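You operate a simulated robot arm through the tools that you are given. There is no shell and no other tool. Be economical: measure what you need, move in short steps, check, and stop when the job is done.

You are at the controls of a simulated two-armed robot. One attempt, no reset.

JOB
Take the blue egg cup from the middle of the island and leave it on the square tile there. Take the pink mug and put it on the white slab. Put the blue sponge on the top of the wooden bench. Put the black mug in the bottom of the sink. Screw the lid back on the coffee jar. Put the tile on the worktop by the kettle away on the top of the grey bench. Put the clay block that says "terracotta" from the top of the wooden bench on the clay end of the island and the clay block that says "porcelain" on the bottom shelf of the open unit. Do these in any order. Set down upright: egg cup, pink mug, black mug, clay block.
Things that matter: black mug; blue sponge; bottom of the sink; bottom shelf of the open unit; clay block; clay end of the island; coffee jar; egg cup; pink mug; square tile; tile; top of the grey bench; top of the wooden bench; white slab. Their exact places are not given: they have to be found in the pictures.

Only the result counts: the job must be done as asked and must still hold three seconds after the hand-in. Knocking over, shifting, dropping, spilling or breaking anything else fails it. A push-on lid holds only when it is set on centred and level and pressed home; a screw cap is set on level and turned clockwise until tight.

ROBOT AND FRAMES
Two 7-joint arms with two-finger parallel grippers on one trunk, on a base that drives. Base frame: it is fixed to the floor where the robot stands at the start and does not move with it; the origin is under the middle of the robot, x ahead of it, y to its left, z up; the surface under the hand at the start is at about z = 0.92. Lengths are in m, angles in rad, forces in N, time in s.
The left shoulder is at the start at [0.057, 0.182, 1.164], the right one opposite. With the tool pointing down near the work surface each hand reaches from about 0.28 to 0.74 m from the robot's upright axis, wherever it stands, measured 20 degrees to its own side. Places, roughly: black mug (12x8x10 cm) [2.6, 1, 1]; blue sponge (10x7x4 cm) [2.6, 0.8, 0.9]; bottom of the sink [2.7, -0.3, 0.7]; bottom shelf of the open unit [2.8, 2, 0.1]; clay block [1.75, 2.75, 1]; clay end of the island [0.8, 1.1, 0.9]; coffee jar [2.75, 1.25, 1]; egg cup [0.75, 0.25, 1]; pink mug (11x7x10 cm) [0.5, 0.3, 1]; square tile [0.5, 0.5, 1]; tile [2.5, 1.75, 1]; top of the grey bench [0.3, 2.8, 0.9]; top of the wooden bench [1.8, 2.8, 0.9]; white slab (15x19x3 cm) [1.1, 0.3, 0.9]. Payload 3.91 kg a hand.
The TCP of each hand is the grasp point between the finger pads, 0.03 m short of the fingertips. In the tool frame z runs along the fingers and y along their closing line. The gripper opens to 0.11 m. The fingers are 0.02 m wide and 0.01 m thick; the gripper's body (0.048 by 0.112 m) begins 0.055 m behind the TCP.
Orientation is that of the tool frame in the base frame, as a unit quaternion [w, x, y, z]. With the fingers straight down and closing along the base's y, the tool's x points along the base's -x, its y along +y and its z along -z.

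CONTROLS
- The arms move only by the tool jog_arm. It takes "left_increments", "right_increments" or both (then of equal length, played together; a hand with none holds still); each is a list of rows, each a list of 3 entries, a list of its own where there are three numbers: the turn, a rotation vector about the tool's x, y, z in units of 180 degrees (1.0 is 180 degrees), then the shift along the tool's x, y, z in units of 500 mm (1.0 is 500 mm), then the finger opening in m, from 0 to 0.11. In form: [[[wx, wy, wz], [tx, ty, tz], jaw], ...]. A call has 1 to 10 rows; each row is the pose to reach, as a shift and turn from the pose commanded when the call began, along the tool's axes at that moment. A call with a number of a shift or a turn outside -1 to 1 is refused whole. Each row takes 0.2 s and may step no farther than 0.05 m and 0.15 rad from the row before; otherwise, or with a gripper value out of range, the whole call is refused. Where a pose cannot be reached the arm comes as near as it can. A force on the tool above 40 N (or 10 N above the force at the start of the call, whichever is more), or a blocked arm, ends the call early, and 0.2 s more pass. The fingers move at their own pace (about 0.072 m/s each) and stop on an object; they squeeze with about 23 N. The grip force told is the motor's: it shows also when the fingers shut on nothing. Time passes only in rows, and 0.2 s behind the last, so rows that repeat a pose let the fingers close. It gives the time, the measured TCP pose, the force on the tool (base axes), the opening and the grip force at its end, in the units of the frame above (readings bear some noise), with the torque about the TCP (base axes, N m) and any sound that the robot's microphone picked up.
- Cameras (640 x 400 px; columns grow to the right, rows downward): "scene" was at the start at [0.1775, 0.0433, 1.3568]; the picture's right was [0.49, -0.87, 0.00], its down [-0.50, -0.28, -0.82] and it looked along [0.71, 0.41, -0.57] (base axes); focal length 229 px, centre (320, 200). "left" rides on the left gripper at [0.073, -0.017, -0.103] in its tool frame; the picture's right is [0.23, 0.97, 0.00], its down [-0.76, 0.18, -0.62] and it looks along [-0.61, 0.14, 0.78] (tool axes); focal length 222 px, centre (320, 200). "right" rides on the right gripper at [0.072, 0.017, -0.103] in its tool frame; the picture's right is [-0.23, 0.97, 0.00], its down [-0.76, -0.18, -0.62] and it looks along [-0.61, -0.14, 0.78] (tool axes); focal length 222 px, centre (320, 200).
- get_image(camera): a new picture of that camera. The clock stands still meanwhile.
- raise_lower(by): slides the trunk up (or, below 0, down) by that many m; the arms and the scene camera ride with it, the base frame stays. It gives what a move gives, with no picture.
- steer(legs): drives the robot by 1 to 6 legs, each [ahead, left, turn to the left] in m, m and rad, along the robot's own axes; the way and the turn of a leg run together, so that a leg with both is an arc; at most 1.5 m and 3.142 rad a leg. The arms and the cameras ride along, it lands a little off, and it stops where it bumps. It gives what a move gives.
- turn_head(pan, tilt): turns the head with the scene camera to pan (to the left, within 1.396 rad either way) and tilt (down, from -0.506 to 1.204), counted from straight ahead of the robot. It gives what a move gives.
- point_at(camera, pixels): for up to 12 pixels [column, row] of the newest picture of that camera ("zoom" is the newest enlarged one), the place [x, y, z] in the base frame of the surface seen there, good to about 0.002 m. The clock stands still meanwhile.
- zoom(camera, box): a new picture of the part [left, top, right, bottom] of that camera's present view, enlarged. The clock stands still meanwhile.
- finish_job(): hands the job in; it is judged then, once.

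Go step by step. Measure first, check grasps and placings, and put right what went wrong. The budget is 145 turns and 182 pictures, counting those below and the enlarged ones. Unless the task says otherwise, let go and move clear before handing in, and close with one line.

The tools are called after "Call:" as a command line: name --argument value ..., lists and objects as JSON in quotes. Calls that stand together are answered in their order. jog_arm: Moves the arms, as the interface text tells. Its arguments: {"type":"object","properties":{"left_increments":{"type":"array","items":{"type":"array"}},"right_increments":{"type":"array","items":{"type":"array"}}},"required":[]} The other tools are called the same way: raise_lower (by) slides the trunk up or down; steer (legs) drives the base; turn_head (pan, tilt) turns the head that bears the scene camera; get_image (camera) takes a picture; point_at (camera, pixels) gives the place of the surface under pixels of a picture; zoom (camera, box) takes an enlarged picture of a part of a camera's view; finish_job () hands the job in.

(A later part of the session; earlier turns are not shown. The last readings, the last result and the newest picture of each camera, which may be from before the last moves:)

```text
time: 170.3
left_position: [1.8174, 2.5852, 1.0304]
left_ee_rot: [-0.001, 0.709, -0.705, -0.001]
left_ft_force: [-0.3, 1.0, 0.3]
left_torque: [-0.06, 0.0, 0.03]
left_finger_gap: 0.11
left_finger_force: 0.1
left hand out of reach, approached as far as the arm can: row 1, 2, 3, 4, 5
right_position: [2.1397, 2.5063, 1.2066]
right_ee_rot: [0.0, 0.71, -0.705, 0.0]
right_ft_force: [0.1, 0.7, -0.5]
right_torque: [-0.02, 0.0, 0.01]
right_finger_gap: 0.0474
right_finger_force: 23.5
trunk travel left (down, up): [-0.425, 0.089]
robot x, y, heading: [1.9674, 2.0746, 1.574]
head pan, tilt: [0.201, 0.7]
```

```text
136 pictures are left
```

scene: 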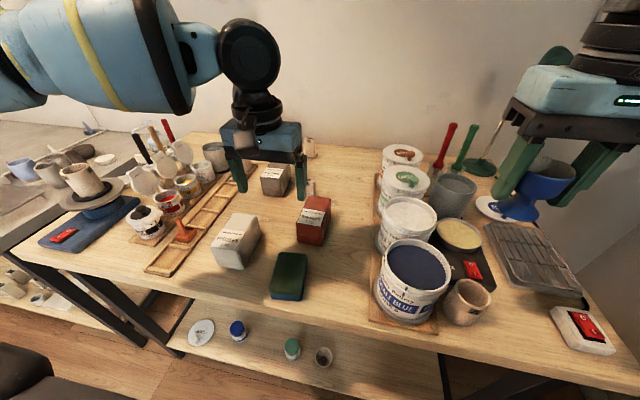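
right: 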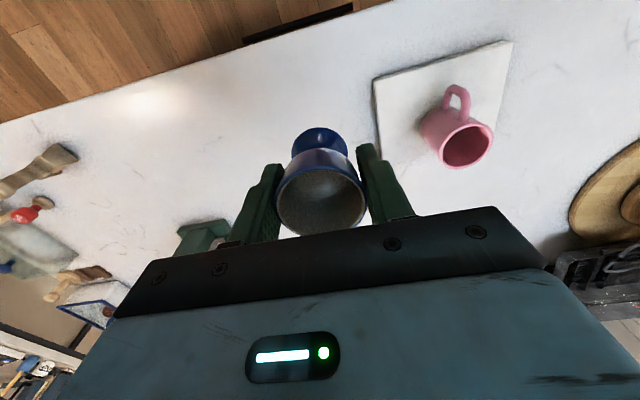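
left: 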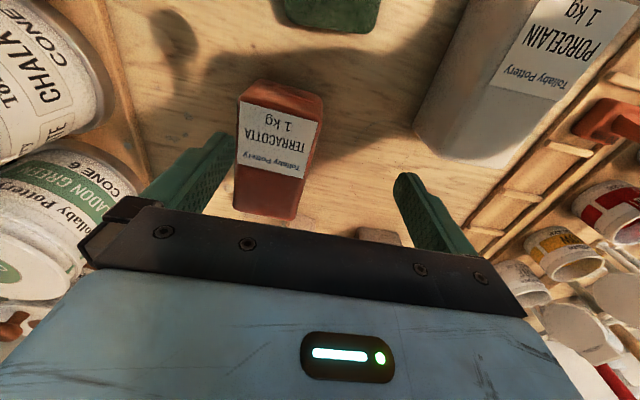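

The left arm stops short here; it reaches best ~20° to its side. Raise, shift the base right 13 cm, then retry.

Call:
jog_arm --left_increments '[[[0, 0, 0], [0.02, 0, -0.08], 0.1], [[0, 0, 0], [0.08, 0, -0.15], 0.1], [[0, 0, 0], [0.14, 0, -0.22], 0.1]]'

Call:
steer --legs '[[0, -0.14, 0]]'

Call:
jog_arm --left_increments '[[[0, 0, 0], [-0.05, 0.07, 0], 0.1], [[0, 0, 0], [-0.1, 0.14, 0.02], 0.1], [[0, 0, 0], [-0.16, 0.2, 0.05], 0.1]]'

Call:
get_image --camera "left"

```text
time: 171.1
left_position: [1.8176, 2.5106, 1.1417]
left_ee_rot: [-0.001, 0.708, -0.706, -0.002]
left_ft_force: [0.2, 0.4, -0.1]
left_torque: [0.0, 0.01, -0.06]
left_finger_gap: 0.0999
left_finger_force: 0.0
right_position: [2.14, 2.502, 1.2082]
right_ee_rot: [-0.002, 0.71, -0.705, -0.003]
right_ft_force: [0.3, 0.1, -0.8]
right_torque: [0.02, 0.0, 0.02]
right_finger_gap: 0.0475
right_finger_force: 23.2
trunk travel left (down, up): [-0.425, 0.089]
robot x, y, heading: [1.9666, 2.071, 1.574]
head pan, tilt: [0.201, 0.7]
```

```text
time: 173.0
left_position: [1.9551, 2.5136, 1.1414]
left_ee_rot: [0.001, -0.707, 0.707, 0.001]
left_ft_force: [0.2, 0.9, 0.4]
left_torque: [-0.02, -0.01, -0.01]
left_finger_gap: 0.1003
left_finger_force: 0.1
right_position: [2.2767, 2.5043, 1.207]
right_ee_rot: [-0.001, 0.709, -0.705, -0.002]
right_ft_force: [0.0, 0.7, -0.9]
right_torque: [0.0, 0.01, 0.02]
right_finger_gap: 0.0472
right_finger_force: 22.7
trunk travel left (down, up): [-0.425, 0.089]
robot x, y, heading: [2.1031, 2.0786, 1.575]
head pan, tilt: [0.201, 0.7]
```

```text
time: 173.8
left_position: [1.8518, 2.5946, 1.1143]
left_ee_rot: [-0.001, 0.707, -0.707, 0.001]
left_ft_force: [-0.9, 0.8, -0.1]
left_torque: [-0.02, 0.01, 0.02]
left_finger_gap: 0.1
left_finger_force: 0.1
right_position: [2.2763, 2.506, 1.2071]
right_ee_rot: [-0.001, 0.709, -0.705, 0.0]
right_ft_force: [-0.3, -0.2, -1.2]
right_torque: [-0.01, -0.02, 0.02]
right_finger_gap: 0.0474
right_finger_force: 22.8
trunk travel left (down, up): [-0.425, 0.089]
robot x, y, heading: [2.1048, 2.0747, 1.573]
head pan, tilt: [0.201, 0.7]
```

```text
135 pictures are left
```

left: 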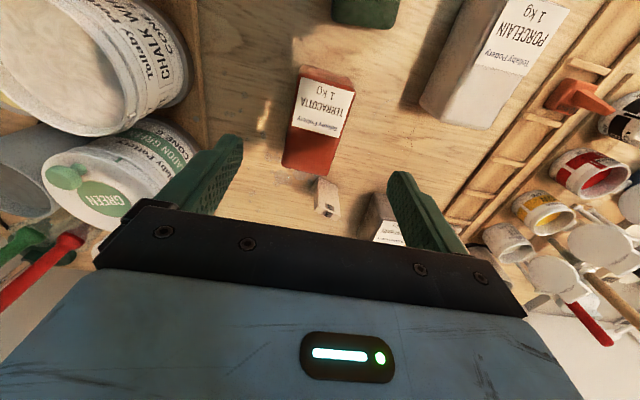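

Now right above the block; descend and grip.

Call:
jog_arm --left_increments '[[[0, 0, 0], [-0.034, 0, 0.09], 0.11], [[0, 0, 0], [-0.034, 0, 0.18], 0.11], [[0, 0, 0], [-0.034, 0, 0.27], 0.11], [[0, 0, 0], [-0.034, 0, 0.34], 0.11], [[0, 0, 0], [-0.034, 0, 0.34], 0.05], [[0, 0, 0], [-0.034, 0, 0.34], 0.05], [[0, 0, 0], [-0.034, 0, 0.34], 0.05], [[0, 0, 0], [-0.034, 0, 0.34], 0.05]]'

Call:
get_image --camera "left"

```text
time: 175.6
left_position: [1.8554, 2.6103, 0.9452]
left_ee_rot: [0.001, -0.707, 0.707, 0.001]
left_ft_force: [-1.2, -2.3, 0.4]
left_torque: [0.28, 0.13, 0.08]
left_finger_gap: 0.0664
left_finger_force: 23.2
right_position: [2.2761, 2.505, 1.2074]
right_ee_rot: [-0.001, 0.709, -0.705, -0.001]
right_ft_force: [-0.2, 0.3, -1.0]
right_torque: [0.02, -0.01, 0.0]
right_finger_gap: 0.0475
right_finger_force: 22.7
trunk travel left (down, up): [-0.425, 0.089]
robot x, y, heading: [2.1026, 2.0735, 1.574]
head pan, tilt: [0.201, 0.7]
```

```text
134 pictures are left
```

left: 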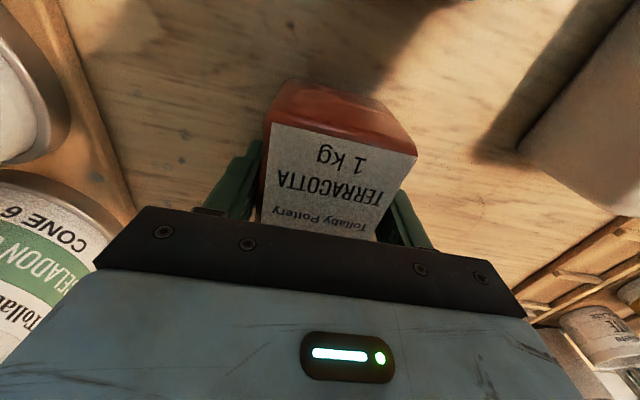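

Gripped (0.066). Lift and retract.

Call:
jog_arm --left_increments '[[[0, 0, 0], [0, 0, -0.06], 0.05], [[0, 0, 0], [0, 0, -0.14], 0.05], [[0, 0, 0], [0, 0, -0.22], 0.05], [[0, 0, 0], [0.03, 0, -0.3], 0.05], [[0, 0, 0], [0.09, 0, -0.36], 0.05], [[0, 0, 0], [0.17, 0, -0.4], 0.05], [[0, 0, 0], [0.25, 0, -0.44], 0.05], [[0, 0, 0], [0.33, 0, -0.48], 0.05], [[0, 0, 0], [0.41, 0, -0.5], 0.05]]'

Call:
get_image --camera "left"

```text
time: 177.6
left_position: [1.8553, 2.4038, 1.1964]
left_ee_rot: [0.001, -0.707, 0.707, 0.0]
left_ft_force: [0.3, -1.0, -9.4]
left_torque: [-0.13, -0.01, -0.02]
left_finger_gap: 0.0664
left_finger_force: 23.3
right_position: [2.2753, 2.5042, 1.2081]
right_ee_rot: [-0.002, 0.709, -0.706, 0.0]
right_ft_force: [-0.8, -1.2, -1.2]
right_torque: [-0.01, 0.02, -0.01]
right_finger_gap: 0.0474
right_finger_force: 23.1
trunk travel left (down, up): [-0.425, 0.089]
robot x, y, heading: [2.1078, 2.074, 1.571]
head pan, tilt: [0.201, 0.7]
```

```text
133 pictures are left
```

left: 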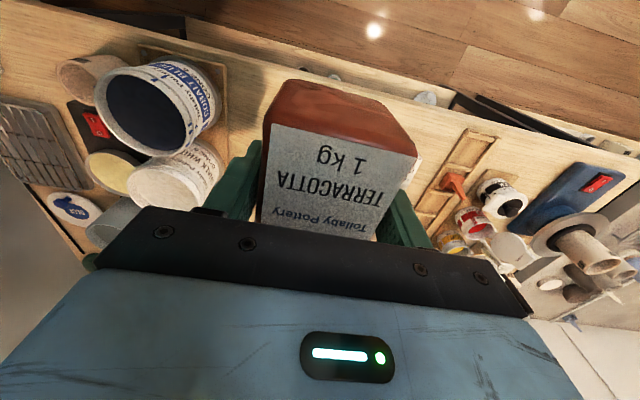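

Terracotta held. Drive to the clay end of the island and face it.

Call:
steer --legs '[[-0.2, 0, 0], [0, 1.1, 0], [0, 0, 1.57], [0, 0, 1.57]]'

Call:
turn_head --pan 0.0 --tilt 0.75

Call:
get_image --camera "scene"

```text
time: 196.3
left_position: [1.2465, 1.5404, 1.1961]
left_ee_rot: [0.001, 0.713, 0.701, -0.001]
left_ft_force: [-0.1, -0.4, -9.1]
left_torque: [0.11, -0.02, 0.0]
left_finger_gap: 0.0663
left_finger_force: 23.0
right_position: [0.8219, 1.4475, 1.2069]
right_ee_rot: [0.001, 0.713, 0.702, -0.001]
right_ft_force: [-0.6, 0.5, -0.5]
right_torque: [0.02, 0.01, -0.01]
right_finger_gap: 0.0473
right_finger_force: 22.9
trunk travel left (down, up): [-0.425, 0.089]
robot x, y, heading: [1.002, 1.8739, -1.591]
head pan, tilt: [0.201, 0.7]
```

```text
time: 197.1
left_position: [1.2456, 1.5382, 1.1965]
left_ee_rot: [0.0, 0.714, 0.7, 0.001]
left_ft_force: [-0.3, 1.2, -9.3]
left_torque: [0.11, 0.01, 0.01]
left_finger_gap: 0.0661
left_finger_force: 23.3
right_position: [0.8219, 1.4479, 1.2075]
right_ee_rot: [0.001, 0.713, 0.702, -0.002]
right_ft_force: [0.9, -0.6, -0.8]
right_torque: [0.01, 0.0, 0.01]
right_finger_gap: 0.0473
right_finger_force: 23.1
trunk travel left (down, up): [-0.425, 0.089]
robot x, y, heading: [1.0061, 1.8765, -1.588]
head pan, tilt: [0.0, 0.75]
```

```text
132 pictures are left
```

scene: 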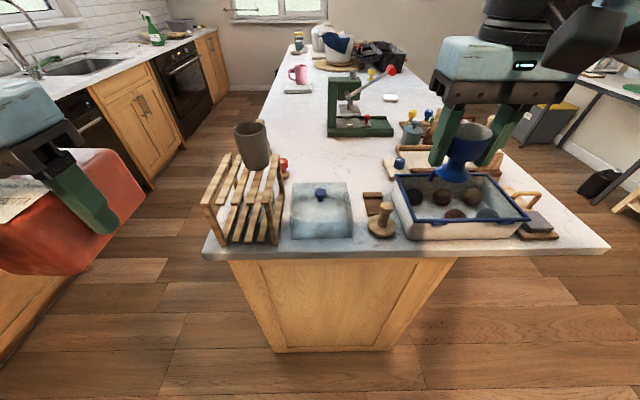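

Call:
point_at --camera "scene" --pixels '[[340, 165], [300, 165], [320, 150], [360, 160], [310, 180], [345, 185], [375, 175], [290, 190], [280, 175], [330, 138], [372, 192], [240, 135]]'

Call:
zoom --camera "scene" --box '[190, 70, 510, 270]'

```text
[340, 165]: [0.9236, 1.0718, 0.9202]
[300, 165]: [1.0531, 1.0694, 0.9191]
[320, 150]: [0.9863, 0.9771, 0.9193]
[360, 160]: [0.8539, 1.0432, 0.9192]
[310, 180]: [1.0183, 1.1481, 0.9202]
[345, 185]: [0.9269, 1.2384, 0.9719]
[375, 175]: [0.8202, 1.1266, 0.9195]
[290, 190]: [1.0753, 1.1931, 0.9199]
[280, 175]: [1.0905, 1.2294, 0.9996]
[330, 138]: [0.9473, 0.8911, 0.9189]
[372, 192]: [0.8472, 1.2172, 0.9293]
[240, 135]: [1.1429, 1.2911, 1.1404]
```

```text
2.00 times, centred on (350, 170) of scene
```

zoom: 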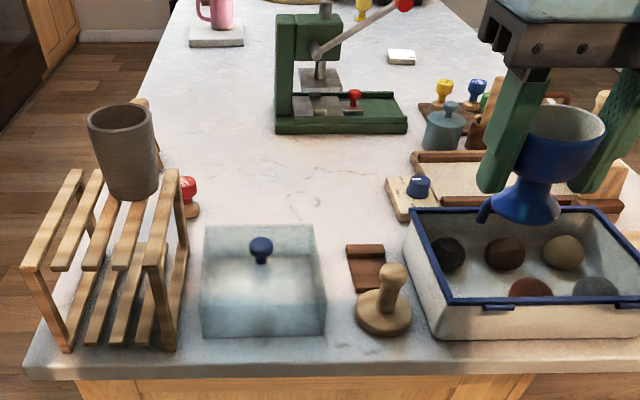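

Call:
point_at --camera "zoom" --pixels '[[190, 212], [186, 182], [278, 130], [404, 130], [205, 228], [312, 228], [125, 105], [150, 175], [400, 215], [200, 180], [230, 180], [180, 150]]'

```text
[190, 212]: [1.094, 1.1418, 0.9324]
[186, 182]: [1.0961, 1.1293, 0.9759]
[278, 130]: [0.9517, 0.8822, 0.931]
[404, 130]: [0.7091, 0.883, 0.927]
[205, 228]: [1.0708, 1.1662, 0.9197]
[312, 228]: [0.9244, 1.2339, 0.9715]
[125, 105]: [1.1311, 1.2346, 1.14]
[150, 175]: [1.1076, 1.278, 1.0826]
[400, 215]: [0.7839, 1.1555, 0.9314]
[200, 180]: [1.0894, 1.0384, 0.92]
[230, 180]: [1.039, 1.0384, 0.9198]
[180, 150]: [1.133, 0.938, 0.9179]
```

The free area is x 0.8–1.2, y 0.9–1.1. I'll place from the far side: go round, face -x, left hand to y≈1.01.

Call:
steer --legs '[[0, 0.85, 0], [0, 0, -1.553], [0, 0.62, 0], [0.25, 0, 0]]'

Call:
turn_head --pan 0.2 --tilt 0.75

Call:
get_image --camera "scene"

```text
time: 215.6
left_position: [1.3079, 0.9681, 1.1964]
left_ee_rot: [0.0, 1.0, 0.023, 0.0]
left_ft_force: [-1.0, 0.8, -9.8]
left_torque: [-0.01, -0.15, -0.01]
left_finger_gap: 0.0658
left_finger_force: 23.1
right_position: [1.19, 1.3856, 1.208]
right_ee_rot: [0.0, 1.0, 0.025, -0.002]
right_ft_force: [0.2, 0.0, -0.5]
right_torque: [0.03, -0.01, 0.01]
right_finger_gap: 0.0475
right_finger_force: 23.4
trunk travel left (down, up): [-0.425, 0.089]
robot x, y, heading: [1.6254, 1.2324, -3.096]
head pan, tilt: [0.0, 0.75]
```

```text
time: 216.3
left_position: [1.3078, 0.9684, 1.1966]
left_ee_rot: [0.0, 1.0, 0.023, 0.0]
left_ft_force: [0.2, 0.6, -9.6]
left_torque: [-0.03, -0.1, -0.03]
left_finger_gap: 0.0657
left_finger_force: 22.7
right_position: [1.1898, 1.386, 1.2077]
right_ee_rot: [-0.001, 1.0, 0.025, -0.002]
right_ft_force: [0.1, 0.3, -1.4]
right_torque: [-0.02, 0.01, -0.02]
right_finger_gap: 0.0473
right_finger_force: 22.6
trunk travel left (down, up): [-0.425, 0.089]
robot x, y, heading: [1.6305, 1.2336, -3.095]
head pan, tilt: [0.201, 0.75]
```

```text
130 pictures are left
```

scene: 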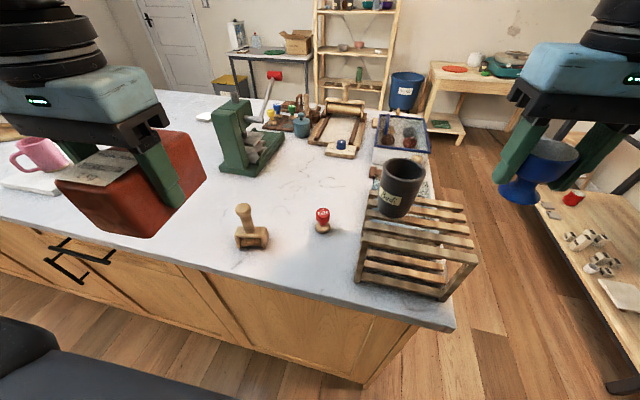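

Call:
point_at --camera "scene" --pixels '[[248, 240], [244, 210], [322, 230], [322, 212], [236, 245], [268, 242], [300, 195], [280, 180], [250, 175], [222, 165], [310, 165], [275, 140]]'

```text
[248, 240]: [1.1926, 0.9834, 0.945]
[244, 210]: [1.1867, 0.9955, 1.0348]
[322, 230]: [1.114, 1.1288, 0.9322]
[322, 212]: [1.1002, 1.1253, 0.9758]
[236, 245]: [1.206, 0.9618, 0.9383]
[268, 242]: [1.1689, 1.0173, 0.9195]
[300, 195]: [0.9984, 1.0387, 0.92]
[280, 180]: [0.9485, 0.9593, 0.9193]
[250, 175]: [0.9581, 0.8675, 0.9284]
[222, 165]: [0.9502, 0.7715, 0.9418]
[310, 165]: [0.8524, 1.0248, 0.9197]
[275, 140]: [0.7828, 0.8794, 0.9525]
```

Stamps at (1.19,0.985) and (1.10,1.13), press at y<0.88. Target (1.02,1.02). Advance 4 cm and move the block over.

Call:
steer --legs '[[0.04, 0, 0]]'

Call:
jog_arm --left_increments '[[[0, 0, 0], [-0.09, -0.024, 0.02], 0.05], [[0, 0, 0], [-0.18, -0.048, 0.04], 0.05], [[0, 0, 0], [-0.27, -0.072, 0.07], 0.05], [[0, 0, 0], [-0.36, -0.096, 0.1], 0.05], [[0, 0, 0], [-0.44, -0.118, 0.14], 0.05], [[0, 0, 0], [-0.491, -0.131, 0.2], 0.05], [[0, 0, 0], [-0.491, -0.131, 0.29], 0.05], [[0, 0, 0], [-0.491, -0.131, 0.38], 0.05], [[0, 0, 0], [-0.491, -0.131, 0.43], 0.05]]'

Call:
get_image --camera "scene"

```text
time: 217.2
left_position: [1.2688, 0.9673, 1.1965]
left_ee_rot: [0.0, 1.0, 0.023, -0.001]
left_ft_force: [-0.3, -0.5, -9.2]
left_torque: [-0.02, -0.14, 0.02]
left_finger_gap: 0.0658
left_finger_force: 22.9
right_position: [1.1516, 1.3845, 1.2078]
right_ee_rot: [0.0, 1.0, 0.026, -0.002]
right_ft_force: [0.3, -0.5, -0.5]
right_torque: [0.01, -0.01, 0.02]
right_finger_gap: 0.0474
right_finger_force: 22.9
trunk travel left (down, up): [-0.425, 0.089]
robot x, y, heading: [1.5869, 1.2338, -3.096]
head pan, tilt: [0.201, 0.75]
```

```text
time: 219.2
left_position: [1.0233, 1.0064, 1.007]
left_ee_rot: [0.0, 1.0, 0.023, 0.0]
left_ft_force: [-0.1, 0.7, -10.4]
left_torque: [0.01, -0.13, 0.0]
left_finger_gap: 0.066
left_finger_force: 22.6
left hand out of reach, approached as far as the arm can: row 5, 6, 7, 8, 9
right_position: [1.1506, 1.3837, 1.2075]
right_ee_rot: [0.0, 1.0, 0.026, -0.002]
right_ft_force: [-0.4, -0.2, -0.5]
right_torque: [-0.02, -0.02, 0.01]
right_finger_gap: 0.0476
right_finger_force: 23.1
trunk travel left (down, up): [-0.425, 0.089]
robot x, y, heading: [1.5866, 1.2283, -3.09]
head pan, tilt: [0.201, 0.75]
```

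```text
129 pictures are left
```

scene: 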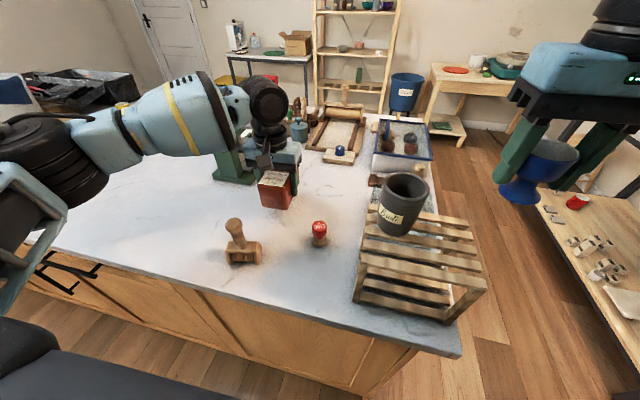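

Position (1.023,1.006) is good; lower to the top.

Call:
jog_arm --left_increments '[[[0, 0, 0], [0, 0, 0.04], 0.05], [[0, 0, 0], [0, 0, 0.075], 0.05], [[0, 0, 0], [0, 0, 0.088], 0.05], [[0, 0, 0], [0, 0, 0.094], 0.05], [[0, 0, 0], [0, 0, 0.094], 0.05]]'

```text
time: 220.4
left_position: [1.0269, 1.0085, 0.9619]
left_ee_rot: [-0.002, 1.0, 0.023, -0.003]
left_ft_force: [-1.8, -5.1, 21.7]
left_torque: [-0.33, 0.03, 0.0]
left_finger_gap: 0.0656
left_finger_force: 22.9
right_position: [1.1509, 1.3837, 1.209]
right_ee_rot: [0.0, 1.0, 0.026, -0.003]
right_ft_force: [0.1, 0.0, -0.3]
right_torque: [-0.02, 0.02, 0.03]
right_finger_gap: 0.0472
right_finger_force: 22.5
trunk travel left (down, up): [-0.425, 0.089]
robot x, y, heading: [1.586, 1.2294, -3.091]
head pan, tilt: [0.201, 0.75]
```

Contact; open, rise and retract.

Call:
jog_arm --left_increments '[[[0, 0, 0], [0, 0, -0.004], 0.1], [[0, 0, 0], [0, 0, -0.006], 0.1], [[0, 0, 0], [0, 0, -0.08], 0.1], [[0, 0, 0], [0, 0, -0.17], 0.1], [[0, 0, 0], [0.02, 0, -0.25], 0.1], [[0, 0, 0], [0.08, 0, -0.32], 0.1], [[0, 0, 0], [0.16, 0, -0.37], 0.1], [[0, 0, 0], [0.24, 0, -0.42], 0.1], [[0, 0, 0], [0.32, 0, -0.46], 0.1], [[0, 0, 0], [0.4, 0, -0.48], 0.1]]'

Call:
get_image --camera "scene"

```text
time: 222.6
left_position: [1.2272, 1.018, 1.2009]
left_ee_rot: [0.0, 1.0, 0.022, -0.001]
left_ft_force: [0.2, 0.4, 0.1]
left_torque: [-0.03, 0.01, 0.02]
left_finger_gap: 0.0998
left_finger_force: 0.0
right_position: [1.152, 1.3836, 1.2092]
right_ee_rot: [0.0, 1.0, 0.026, -0.004]
right_ft_force: [-0.4, 0.8, -1.2]
right_torque: [0.01, 0.0, -0.02]
right_finger_gap: 0.0472
right_finger_force: 22.8
trunk travel left (down, up): [-0.425, 0.089]
robot x, y, heading: [1.5845, 1.2304, -3.096]
head pan, tilt: [0.201, 0.75]
```

```text
128 pictures are left
```

scene: 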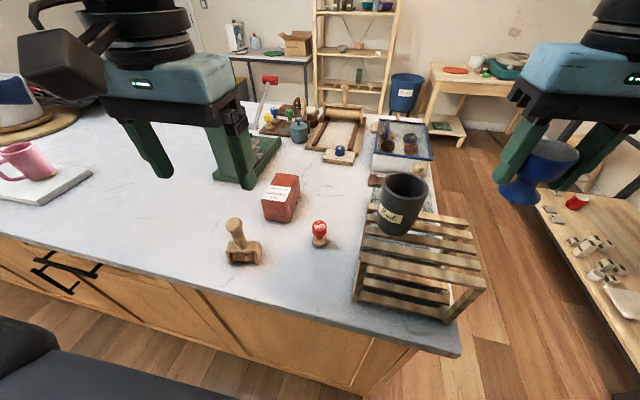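

Terracotta stands on the clay end. Next, the tile by the kettle: turn to the worktop.

Call:
steer --legs '[[-0.27, 0, 0], [0, 0, 1.55], [0, 0, 1.546], [0.2, 0.32, 0]]'

Call:
turn_head --pan 0.1 --tilt 0.65

Call:
get_image --camera "scene"

Call:
get_image --camera "left"

```text
time: 235.0
left_position: [2.4184, 1.7694, 1.2005]
left_ee_rot: [0.001, -0.004, 1.0, 0.0]
left_ft_force: [-0.4, 0.0, -0.4]
left_torque: [-0.01, -0.01, 0.01]
left_finger_gap: 0.1
left_finger_force: 0.0
right_position: [2.4836, 1.4013, 1.2083]
right_ee_rot: [0.002, -0.008, 1.0, 0.0]
right_ft_force: [-0.3, -0.6, -1.4]
right_torque: [0.02, -0.03, -0.01]
right_finger_gap: 0.0473
right_finger_force: 23.1
trunk travel left (down, up): [-0.425, 0.089]
robot x, y, heading: [2.0477, 1.5682, 0.011]
head pan, tilt: [0.201, 0.75]
```

```text
time: 235.7
left_position: [2.4205, 1.77, 1.1993]
left_ee_rot: [0.001, -0.005, 1.0, 0.0]
left_ft_force: [0.4, 0.4, 0.2]
left_torque: [-0.02, 0.0, -0.04]
left_finger_gap: 0.1
left_finger_force: 0.1
right_position: [2.4825, 1.4011, 1.2087]
right_ee_rot: [0.002, -0.008, 1.0, 0.0]
right_ft_force: [0.3, 0.2, -0.4]
right_torque: [-0.03, 0.01, 0.01]
right_finger_gap: 0.0475
right_finger_force: 22.9
trunk travel left (down, up): [-0.425, 0.089]
robot x, y, heading: [2.0505, 1.5695, 0.009]
head pan, tilt: [0.099, 0.649]
```

```text
127 pictures are left
```

scene: 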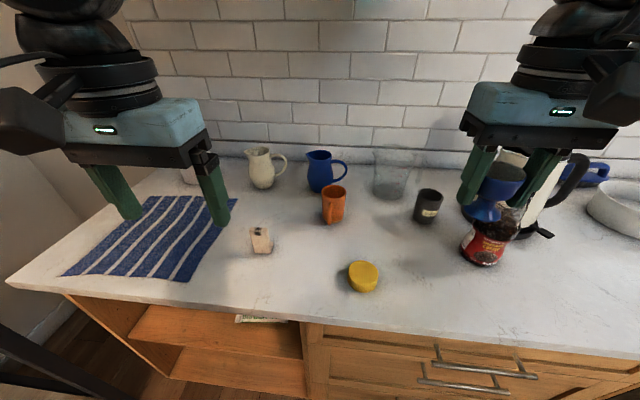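

```text
126 pictures are left
```

left: 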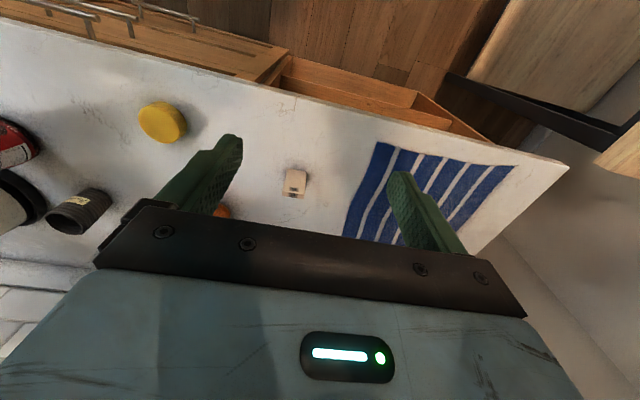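

The tile stands at (261,240) and the yellow disc (363,277) is the jar lid. Zoom in and measure.

Call:
zoom --camera "scene" --box '[220, 190, 420, 310]'

Call:
point_at --camera "zoom" --pixels '[[98, 128], [150, 128], [110, 180], [155, 175], [110, 205], [165, 200], [130, 150], [415, 278], [500, 278], [457, 250], [457, 300], [455, 335]]'

Call:
zoom --camera "left" --box '[260, 150, 340, 200]'

Call:
point_at --camera "left" --pixels '[[284, 193], [302, 195], [288, 171], [305, 173], [293, 182], [141, 118], [186, 122], [162, 103], [162, 140], [220, 208], [300, 167]]'

```text
3.20 times, centred on (320, 250) of scene
```

zoom: 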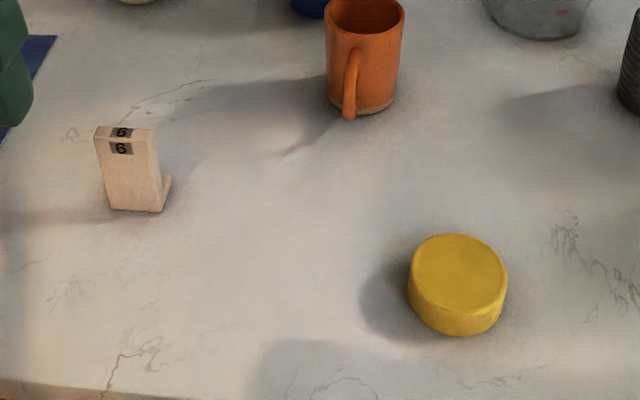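

```text
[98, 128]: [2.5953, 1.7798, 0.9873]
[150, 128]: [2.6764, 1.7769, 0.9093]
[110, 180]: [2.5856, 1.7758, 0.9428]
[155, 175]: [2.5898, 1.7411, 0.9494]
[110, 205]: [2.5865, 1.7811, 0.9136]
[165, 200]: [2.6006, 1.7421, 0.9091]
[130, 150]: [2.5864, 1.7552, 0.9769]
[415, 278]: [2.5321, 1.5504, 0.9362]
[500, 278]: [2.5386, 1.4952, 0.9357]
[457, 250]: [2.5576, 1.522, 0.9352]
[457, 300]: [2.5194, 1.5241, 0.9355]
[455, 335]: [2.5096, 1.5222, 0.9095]
```

```text
8.00 times, centred on (300, 175) of left
```

zoom: 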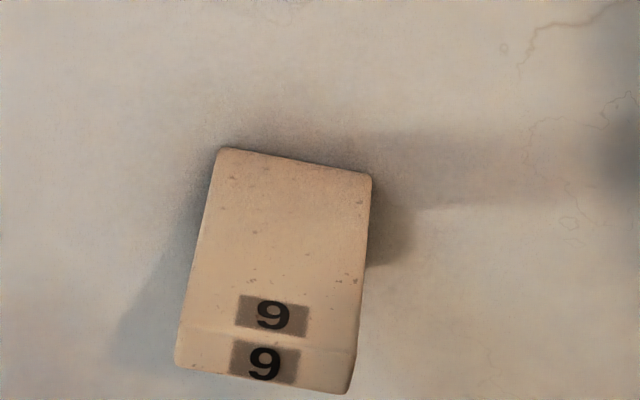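

```text
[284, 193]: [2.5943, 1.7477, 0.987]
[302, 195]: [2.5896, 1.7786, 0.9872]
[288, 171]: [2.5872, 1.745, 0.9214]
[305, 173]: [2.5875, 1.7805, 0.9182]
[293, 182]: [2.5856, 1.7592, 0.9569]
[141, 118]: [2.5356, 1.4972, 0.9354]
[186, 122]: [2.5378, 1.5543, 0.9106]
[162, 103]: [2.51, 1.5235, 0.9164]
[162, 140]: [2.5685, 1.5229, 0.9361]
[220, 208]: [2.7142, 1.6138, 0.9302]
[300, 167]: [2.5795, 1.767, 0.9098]
```

Tile: plate at x≈2.59, y 1.745–1.781, top 0.987. Go grip it across its width.

Call:
jog_arm --left_increments '[[[0, 0, 0], [-0.09, -0.005, 0.03], 0.09], [[0, 0, 0], [-0.18, -0.01, 0.06], 0.09], [[0, 0, 0], [-0.26, -0.015, 0.11], 0.08], [[0, 0, 0], [-0.32, -0.019, 0.17], 0.08], [[0, 0, 0], [-0.342, -0.019, 0.26], 0.08], [[0, 0, 0], [-0.342, -0.019, 0.3], 0.08], [[0, 0, 0], [-0.342, -0.019, 0.3], 0.08]]'

Call:
get_image --camera "left"

```text
time: 237.3
left_position: [2.5905, 1.7618, 1.0494]
left_ee_rot: [0.001, -0.005, 1.0, 0.001]
left_ft_force: [0.4, -0.4, 0.0]
left_torque: [0.0, 0.0, 0.02]
left_finger_gap: 0.0798
left_finger_force: 0.0
right_position: [2.4826, 1.4017, 1.2078]
right_ee_rot: [0.001, -0.008, 1.0, 0.0]
right_ft_force: [-0.5, -0.2, -0.9]
right_torque: [-0.01, 0.02, -0.02]
right_finger_gap: 0.0473
right_finger_force: 22.7
trunk travel left (down, up): [-0.425, 0.089]
robot x, y, heading: [2.0509, 1.5669, 0.014]
head pan, tilt: [0.099, 0.649]
```

```text
123 pictures are left
```

left: 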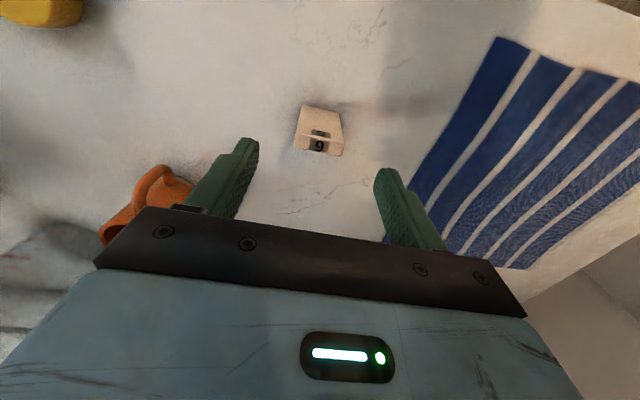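

Call:
jog_arm --left_increments '[[[0, 0, -0.03], [0, 0, 0.07], 0.075], [[0, 0, -0.045], [0, 0, 0.14], 0.075], [[0, 0, -0.045], [0, 0, 0.19], 0.075], [[0, 0, -0.045], [0, 0, 0.19], 0.02], [[0, 0, -0.045], [0, 0, 0.19], 0.02], [[0, 0, -0.045], [0, 0, 0.19], 0.02], [[0, 0, -0.045], [0, 0, 0.19], 0.02]]'

Call:
jog_arm --left_increments '[[[0, 0, 0], [0, 0, -0.06], 0.02], [[0, 0, 0], [0, 0, -0.14], 0.02], [[0, 0, 0], [0, 0, -0.22], 0.02], [[0, 0, 0], [0.05, 0, -0.29], 0.02], [[0, 0, 0.02], [0.13, 0, -0.34], 0.02], [[0, 0, 0.045], [0.21, 0, -0.39], 0.02], [[0, 0, 0.045], [0.29, 0, -0.43], 0.02], [[0, 0, 0.045], [0.36, 0, -0.46], 0.02]]'

Call:
get_image --camera "left"

```text
time: 238.9
left_position: [2.591, 1.763, 0.9537]
left_ee_rot: [0.001, -0.075, 0.997, 0.0]
left_ft_force: [-0.4, 0.8, -0.7]
left_torque: [0.03, 0.02, -0.02]
left_finger_gap: 0.0405
left_finger_force: 22.8
right_position: [2.4832, 1.4011, 1.208]
right_ee_rot: [0.002, -0.008, 1.0, 0.0]
right_ft_force: [0.1, 0.1, -0.2]
right_torque: [0.01, 0.0, 0.05]
right_finger_gap: 0.0471
right_finger_force: 22.9
trunk travel left (down, up): [-0.425, 0.089]
robot x, y, heading: [2.0486, 1.5729, 0.01]
head pan, tilt: [0.099, 0.649]
```

```text
time: 240.7
left_position: [2.413, 1.7329, 1.1864]
left_ee_rot: [0.0, -0.005, 1.0, 0.0]
left_ft_force: [0.7, -0.8, -1.3]
left_torque: [0.01, 0.03, -0.01]
left_finger_gap: 0.0405
left_finger_force: 23.0
right_position: [2.4809, 1.4004, 1.2076]
right_ee_rot: [0.002, -0.008, 1.0, 0.0]
right_ft_force: [0.3, 0.0, -1.5]
right_torque: [0.02, -0.02, 0.02]
right_finger_gap: 0.0474
right_finger_force: 22.9
trunk travel left (down, up): [-0.425, 0.089]
robot x, y, heading: [2.0519, 1.5717, 0.008]
head pan, tilt: [0.099, 0.649]
```

```text
122 pictures are left
```

left: 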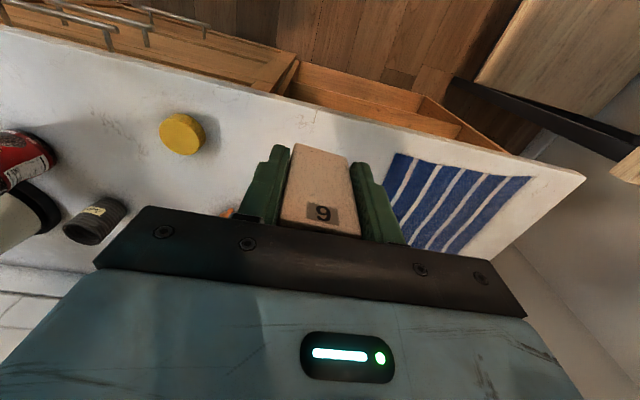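

Tile held. Drive to the grey bench.

Call:
steer --legs '[[-0.3, 0, 0], [0, 0, 1.562], [0.2, 0, 0], [0, 1.2, 0]]'

Call:
turn_head --pan 0.15 --tilt 0.6

Call:
get_image --camera "scene"

```text
time: 257.8
left_position: [0.4379, 2.143, 1.1855]
left_ee_rot: [0.001, -0.702, 0.712, 0.0]
left_ft_force: [-0.5, 0.1, -1.0]
left_torque: [0.01, 0.03, 0.0]
left_finger_gap: 0.0398
left_finger_force: 22.8
right_position: [0.7701, 2.2042, 1.2073]
right_ee_rot: [0.002, -0.704, 0.71, 0.001]
right_ft_force: [0.1, -0.9, -0.5]
right_torque: [-0.04, -0.02, -0.03]
right_finger_gap: 0.0475
right_finger_force: 23.7
trunk travel left (down, up): [-0.425, 0.089]
robot x, y, heading: [0.5894, 1.7774, 1.563]
head pan, tilt: [0.099, 0.649]
```

```text
time: 258.4
left_position: [0.4369, 2.1428, 1.1853]
left_ee_rot: [0.001, -0.702, 0.712, 0.0]
left_ft_force: [-0.2, 0.1, -1.2]
left_torque: [0.01, 0.02, 0.0]
left_finger_gap: 0.0398
left_finger_force: 22.9
right_position: [0.7708, 2.2048, 1.2085]
right_ee_rot: [0.001, -0.705, 0.71, 0.001]
right_ft_force: [0.0, 0.4, -1.4]
right_torque: [0.03, -0.03, -0.01]
right_finger_gap: 0.0472
right_finger_force: 23.3
trunk travel left (down, up): [-0.425, 0.089]
robot x, y, heading: [0.5904, 1.7755, 1.558]
head pan, tilt: [0.15, 0.6]
```

```text
121 pictures are left
```

scene: 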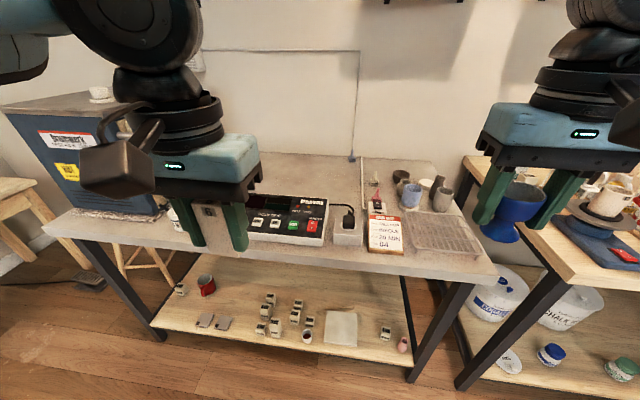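

Call:
zoom --camera "scene" --box '[40, 120, 500, 290]'

Call:
point_at --camera "scene" --pixels '[[115, 215], [150, 225], [340, 255], [320, 247], [250, 232], [320, 240], [350, 240], [335, 170], [290, 170], [430, 200], [395, 185], [370, 262]]'

Call:
get_image --camera "left"

```text
1.39 times, centred on (270, 205) of scene
```

zoom: 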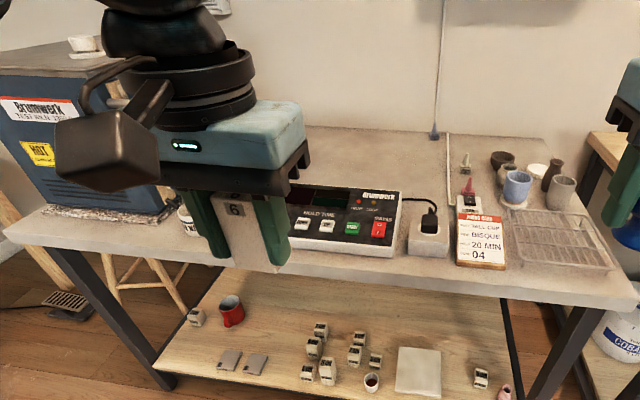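

```text
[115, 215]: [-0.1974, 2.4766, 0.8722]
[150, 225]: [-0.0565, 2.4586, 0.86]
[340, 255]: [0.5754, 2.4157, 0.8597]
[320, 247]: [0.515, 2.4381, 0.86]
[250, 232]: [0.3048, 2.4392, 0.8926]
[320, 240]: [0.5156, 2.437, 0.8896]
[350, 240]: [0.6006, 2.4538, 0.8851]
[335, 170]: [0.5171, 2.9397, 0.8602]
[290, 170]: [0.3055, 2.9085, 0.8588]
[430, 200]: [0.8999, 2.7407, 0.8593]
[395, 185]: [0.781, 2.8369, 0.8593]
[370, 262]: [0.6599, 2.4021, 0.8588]
```

```text
119 pictures are left
```

left: 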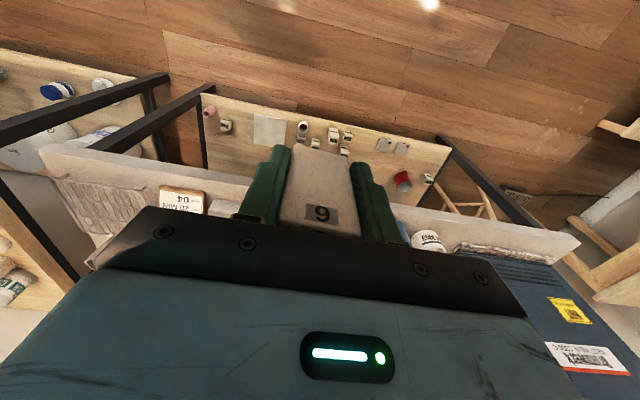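

Bench top is z=0.86; the hand hides the gap between the white pot and the controller. Shift right a bit and look.

Call:
steer --legs '[[0, -0.2, 0]]'

Call:
turn_head --pan 0.45 --tilt 0.6

Call:
get_image --camera "scene"

```text
time: 260.8
left_position: [0.641, 2.1406, 1.1857]
left_ee_rot: [0.0, -0.701, 0.713, 0.001]
left_ft_force: [-0.6, 0.4, -0.8]
left_torque: [0.01, -0.03, 0.0]
left_finger_gap: 0.0401
left_finger_force: 23.1
right_position: [0.9736, 2.202, 1.2092]
right_ee_rot: [0.001, -0.704, 0.71, 0.001]
right_ft_force: [0.0, -0.2, -0.3]
right_torque: [0.01, 0.01, -0.01]
right_finger_gap: 0.047
right_finger_force: 23.1
trunk travel left (down, up): [-0.425, 0.089]
robot x, y, heading: [0.7966, 1.7749, 1.558]
head pan, tilt: [0.15, 0.6]
```

```text
time: 261.6
left_position: [0.6405, 2.1415, 1.1856]
left_ee_rot: [0.0, -0.702, 0.713, 0.001]
left_ft_force: [-0.4, -0.2, -0.9]
left_torque: [-0.02, 0.0, -0.02]
left_finger_gap: 0.0399
left_finger_force: 23.0
right_position: [0.974, 2.201, 1.2079]
right_ee_rot: [0.001, -0.704, 0.711, 0.001]
right_ft_force: [0.0, -0.4, -0.8]
right_torque: [0.0, -0.02, 0.03]
right_finger_gap: 0.0469
right_finger_force: 22.9
trunk travel left (down, up): [-0.425, 0.089]
robot x, y, heading: [0.7957, 1.7757, 1.558]
head pan, tilt: [0.45, 0.6]
```

```text
118 pictures are left
```

scene: 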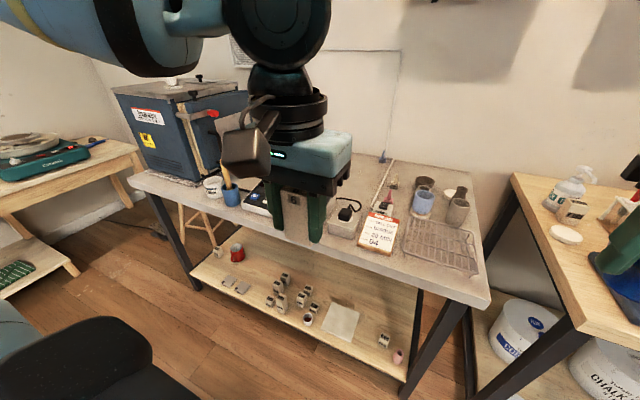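

Call:
zoom --camera "scene" --box '[320, 150, 500, 310]'

Call:
point_at --camera "scene" --pixels '[[405, 250], [475, 272], [440, 280], [470, 295], [415, 220], [470, 235], [385, 255], [360, 240], [400, 195], [438, 180], [355, 185], [370, 205]]'

```text
2.50 times, centred on (410, 230) of scene
```

zoom: 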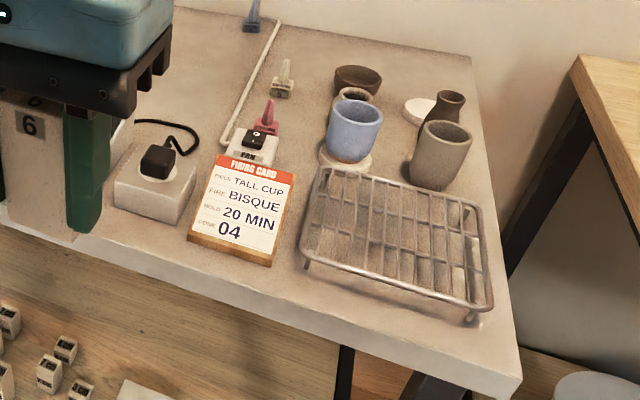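

```text
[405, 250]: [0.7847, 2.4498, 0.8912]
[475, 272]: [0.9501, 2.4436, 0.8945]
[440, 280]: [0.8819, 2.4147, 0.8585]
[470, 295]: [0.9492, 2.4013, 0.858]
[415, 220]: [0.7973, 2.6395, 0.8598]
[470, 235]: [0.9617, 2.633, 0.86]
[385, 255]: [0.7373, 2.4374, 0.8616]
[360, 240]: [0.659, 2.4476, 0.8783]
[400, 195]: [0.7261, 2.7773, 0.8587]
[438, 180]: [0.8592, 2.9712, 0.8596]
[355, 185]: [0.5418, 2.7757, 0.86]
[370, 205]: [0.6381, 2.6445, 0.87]
```

The free area is behind the controller (e.g. x≈0.45, y≈2.7). Drive up close with hands high and look down with the left camera.

Call:
steer --legs '[[0.285, 0.12, 0.013]]'

Call:
get_image --camera "left"

Call:
turn_head --pan 0.3 --tilt 0.9

Call:
get_image --camera "scene"

```text
time: 263.7
left_position: [0.52, 2.4278, 1.1857]
left_ee_rot: [0.001, -0.707, 0.707, 0.001]
left_ft_force: [0.6, -0.1, -0.9]
left_torque: [-0.04, 0.01, -0.01]
left_finger_gap: 0.0397
left_finger_force: 23.5
right_position: [0.8528, 2.4926, 1.2079]
right_ee_rot: [-0.001, 0.709, -0.705, -0.001]
right_ft_force: [0.6, 0.3, 0.3]
right_torque: [-0.01, -0.02, 0.01]
right_finger_gap: 0.0473
right_finger_force: 23.4
trunk travel left (down, up): [-0.425, 0.089]
robot x, y, heading: [0.676, 2.0651, 1.579]
head pan, tilt: [0.45, 0.6]
```

```text
116 pictures are left
```

left: 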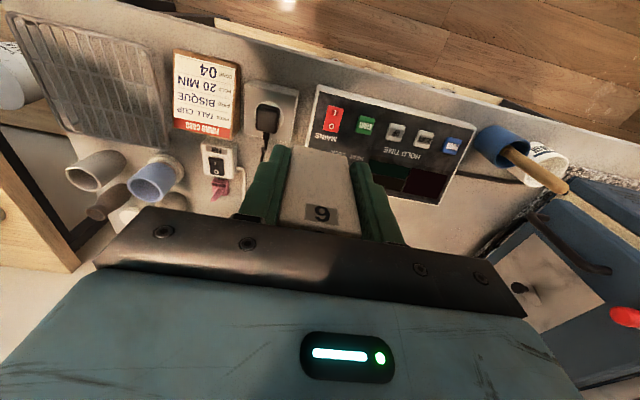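

```text
time: 264.5
left_position: [0.5199, 2.4272, 1.186]
left_ee_rot: [0.0, -0.707, 0.707, 0.0]
left_ft_force: [-0.1, 0.5, -0.5]
left_torque: [0.04, 0.0, 0.02]
left_finger_gap: 0.0398
left_finger_force: 22.7
right_position: [0.8518, 2.4927, 1.2075]
right_ee_rot: [-0.001, 0.709, -0.705, -0.001]
right_ft_force: [0.2, 0.6, -1.0]
right_torque: [-0.01, -0.01, -0.01]
right_finger_gap: 0.0472
right_finger_force: 23.5
trunk travel left (down, up): [-0.425, 0.089]
robot x, y, heading: [0.6789, 2.062, 1.572]
head pan, tilt: [0.3, 0.901]
```

```text
115 pictures are left
```

scene: 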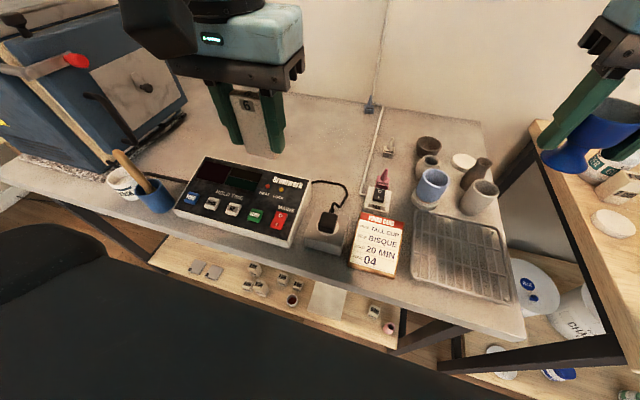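

Call:
point_at --camera "scene" --pixels '[[205, 155], [300, 172], [330, 165], [310, 150], [340, 130], [350, 175], [345, 190], [230, 155], [280, 165], [365, 130], [190, 130], [300, 190]]'

```text
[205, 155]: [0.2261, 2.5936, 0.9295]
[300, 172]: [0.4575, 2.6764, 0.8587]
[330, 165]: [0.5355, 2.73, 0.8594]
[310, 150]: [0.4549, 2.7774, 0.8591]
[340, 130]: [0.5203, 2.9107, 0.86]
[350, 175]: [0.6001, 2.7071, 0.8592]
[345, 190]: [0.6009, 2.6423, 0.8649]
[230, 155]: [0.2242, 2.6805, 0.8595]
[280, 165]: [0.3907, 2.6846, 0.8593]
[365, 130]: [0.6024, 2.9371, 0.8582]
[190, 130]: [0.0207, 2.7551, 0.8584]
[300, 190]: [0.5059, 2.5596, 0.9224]
```

Free surface behind the controller from y≈2.65. Move the tile over (0.45,2.68).

Call:
jog_arm --left_increments '[[[0, 0, 0], [-0.075, 0.03, 0.04], 0.02], [[0, 0, 0], [-0.15, 0.06, 0.08], 0.02], [[0, 0, 0], [-0.23, 0.09, 0.11], 0.02], [[0, 0, 0], [-0.31, 0.12, 0.15], 0.02], [[0, 0, 0], [-0.39, 0.14, 0.19], 0.02], [[0, 0, 0], [-0.46, 0.14, 0.23], 0.02], [[0, 0, 0], [-0.51, 0.14, 0.24], 0.02], [[0, 0, 0], [-0.51, 0.14, 0.24], 0.02]]'

Call:
get_image --camera "scene"

```text
time: 266.3
left_position: [0.4394, 2.6602, 1.0676]
left_ee_rot: [0.001, -0.707, 0.708, 0.001]
left_ft_force: [-0.9, 0.0, -1.3]
left_torque: [-0.01, 0.01, 0.02]
left_finger_gap: 0.0396
left_finger_force: 23.0
left hand out of reach, approached as far as the arm can: row 6, 7, 8
right_position: [0.8531, 2.4933, 1.2074]
right_ee_rot: [-0.001, 0.708, -0.706, -0.001]
right_ft_force: [-0.3, 0.2, -0.6]
right_torque: [-0.02, -0.03, -0.02]
right_finger_gap: 0.0473
right_finger_force: 22.6
trunk travel left (down, up): [-0.425, 0.089]
robot x, y, heading: [0.6805, 2.062, 1.57]
head pan, tilt: [0.3, 0.901]
```

```text
114 pictures are left
```

scene: 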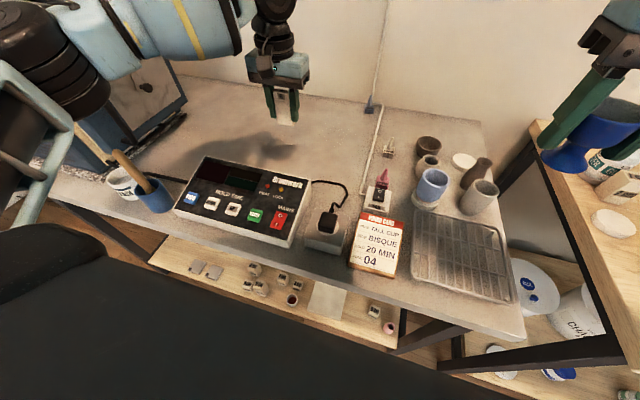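

Call:
point_at --camera "scene" --pixels '[[60, 100], [100, 115], [180, 50], [150, 85], [118, 155], [30, 120], [160, 70], [110, 65]]'

Call:
get_image --camera "left"

```text
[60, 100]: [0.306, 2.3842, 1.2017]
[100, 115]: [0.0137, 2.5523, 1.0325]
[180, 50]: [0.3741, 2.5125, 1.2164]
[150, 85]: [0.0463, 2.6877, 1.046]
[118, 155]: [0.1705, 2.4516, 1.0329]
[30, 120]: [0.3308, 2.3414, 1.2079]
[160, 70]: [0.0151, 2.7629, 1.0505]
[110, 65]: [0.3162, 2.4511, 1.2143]
```

```text
113 pictures are left
```

left: 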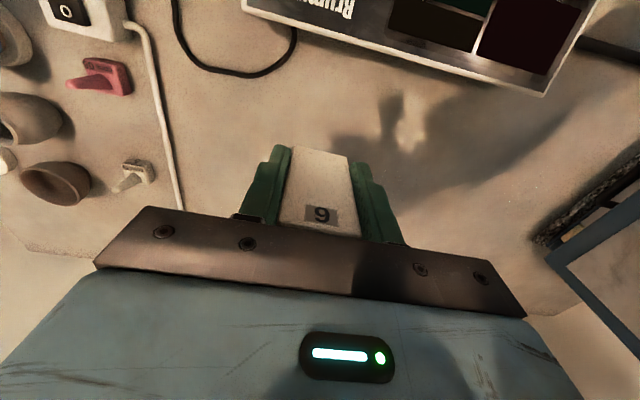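

Elbow stays around x≥0.3, clear of the brush (0.17,2.45). Lower.

Call:
jog_arm --left_increments '[[[0, 0, 0], [-0.01, 0, 0.08], 0.02], [[0, 0, 0], [-0.01, 0, 0.16], 0.02], [[0, 0, 0], [-0.01, 0, 0.24], 0.02], [[0, 0, 0], [-0.01, 0, 0.29], 0.02], [[0, 0, 0], [-0.01, 0, 0.305], 0.02]]'

Call:
get_image --camera "scene"

```text
time: 267.5
left_position: [0.439, 2.6656, 0.9166]
left_ee_rot: [0.002, -0.707, 0.707, 0.001]
left_ft_force: [0.5, 0.1, -0.4]
left_torque: [0.01, 0.0, 0.02]
left_finger_gap: 0.0396
left_finger_force: 22.7
right_position: [0.8514, 2.4923, 1.2079]
right_ee_rot: [-0.001, 0.709, -0.705, -0.001]
right_ft_force: [0.8, -0.3, -1.5]
right_torque: [0.04, 0.03, -0.02]
right_finger_gap: 0.0473
right_finger_force: 23.2
trunk travel left (down, up): [-0.425, 0.089]
robot x, y, heading: [0.677, 2.0639, 1.575]
head pan, tilt: [0.3, 0.901]
```

```text
112 pictures are left
```

scene: 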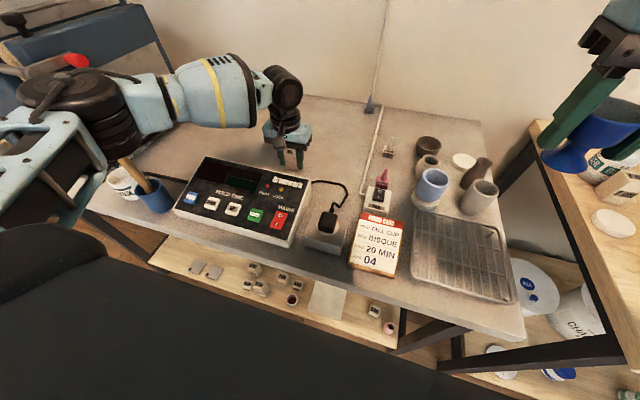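

Call:
zoom --camera "scene" --box '[60, 50, 220, 220]'

Call:
point_at --camera "scene" --pixels '[[115, 145], [130, 140], [122, 163], [90, 90], [150, 115], [110, 110], [140, 135]]'

```text
2.35 times, centred on (140, 135) of scene
```

zoom: 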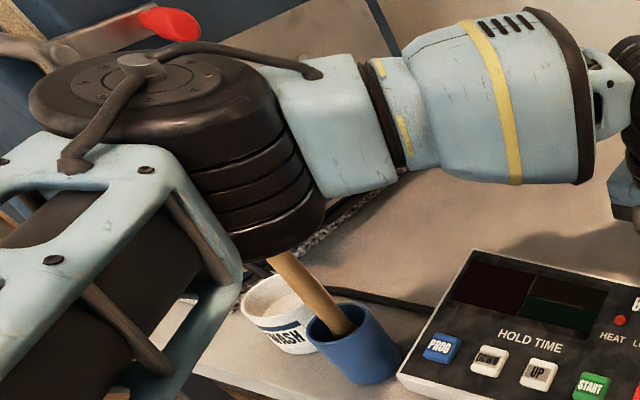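

```text
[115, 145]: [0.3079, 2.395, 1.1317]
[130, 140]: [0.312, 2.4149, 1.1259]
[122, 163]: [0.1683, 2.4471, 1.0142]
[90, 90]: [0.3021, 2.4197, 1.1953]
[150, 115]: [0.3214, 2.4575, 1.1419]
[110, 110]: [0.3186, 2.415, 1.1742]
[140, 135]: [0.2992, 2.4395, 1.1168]
```

Elbow bottom (~1.11) still clears the brush tip (~1.03–1.06). Last centimetre down gently.

Call:
jog_arm --left_increments '[[[0, 0, 0], [0, 0, 0.01], 0.02], [[0, 0, 0], [0, 0, 0.018], 0.02], [[0, 0, 0], [0, 0, 0.025], 0.02], [[0, 0, 0], [0, 0, 0.03], 0.02]]'

```text
time: 268.5
left_position: [0.4381, 2.6636, 0.9052]
left_ee_rot: [0.003, -0.707, 0.707, 0.002]
left_ft_force: [-1.3, 0.9, 9.6]
left_torque: [-0.02, 0.16, 0.0]
left_finger_gap: 0.0396
left_finger_force: 22.8
left hand out of reach, approached as far as the arm can: row 2, 3, 4
right_position: [0.8521, 2.4913, 1.2085]
right_ee_rot: [-0.002, 0.709, -0.706, -0.002]
right_ft_force: [0.1, -0.3, -0.3]
right_torque: [-0.01, 0.04, 0.02]
right_finger_gap: 0.0474
right_finger_force: 23.2
trunk travel left (down, up): [-0.425, 0.089]
robot x, y, heading: [0.6743, 2.0625, 1.57]
head pan, tilt: [0.3, 0.901]
```

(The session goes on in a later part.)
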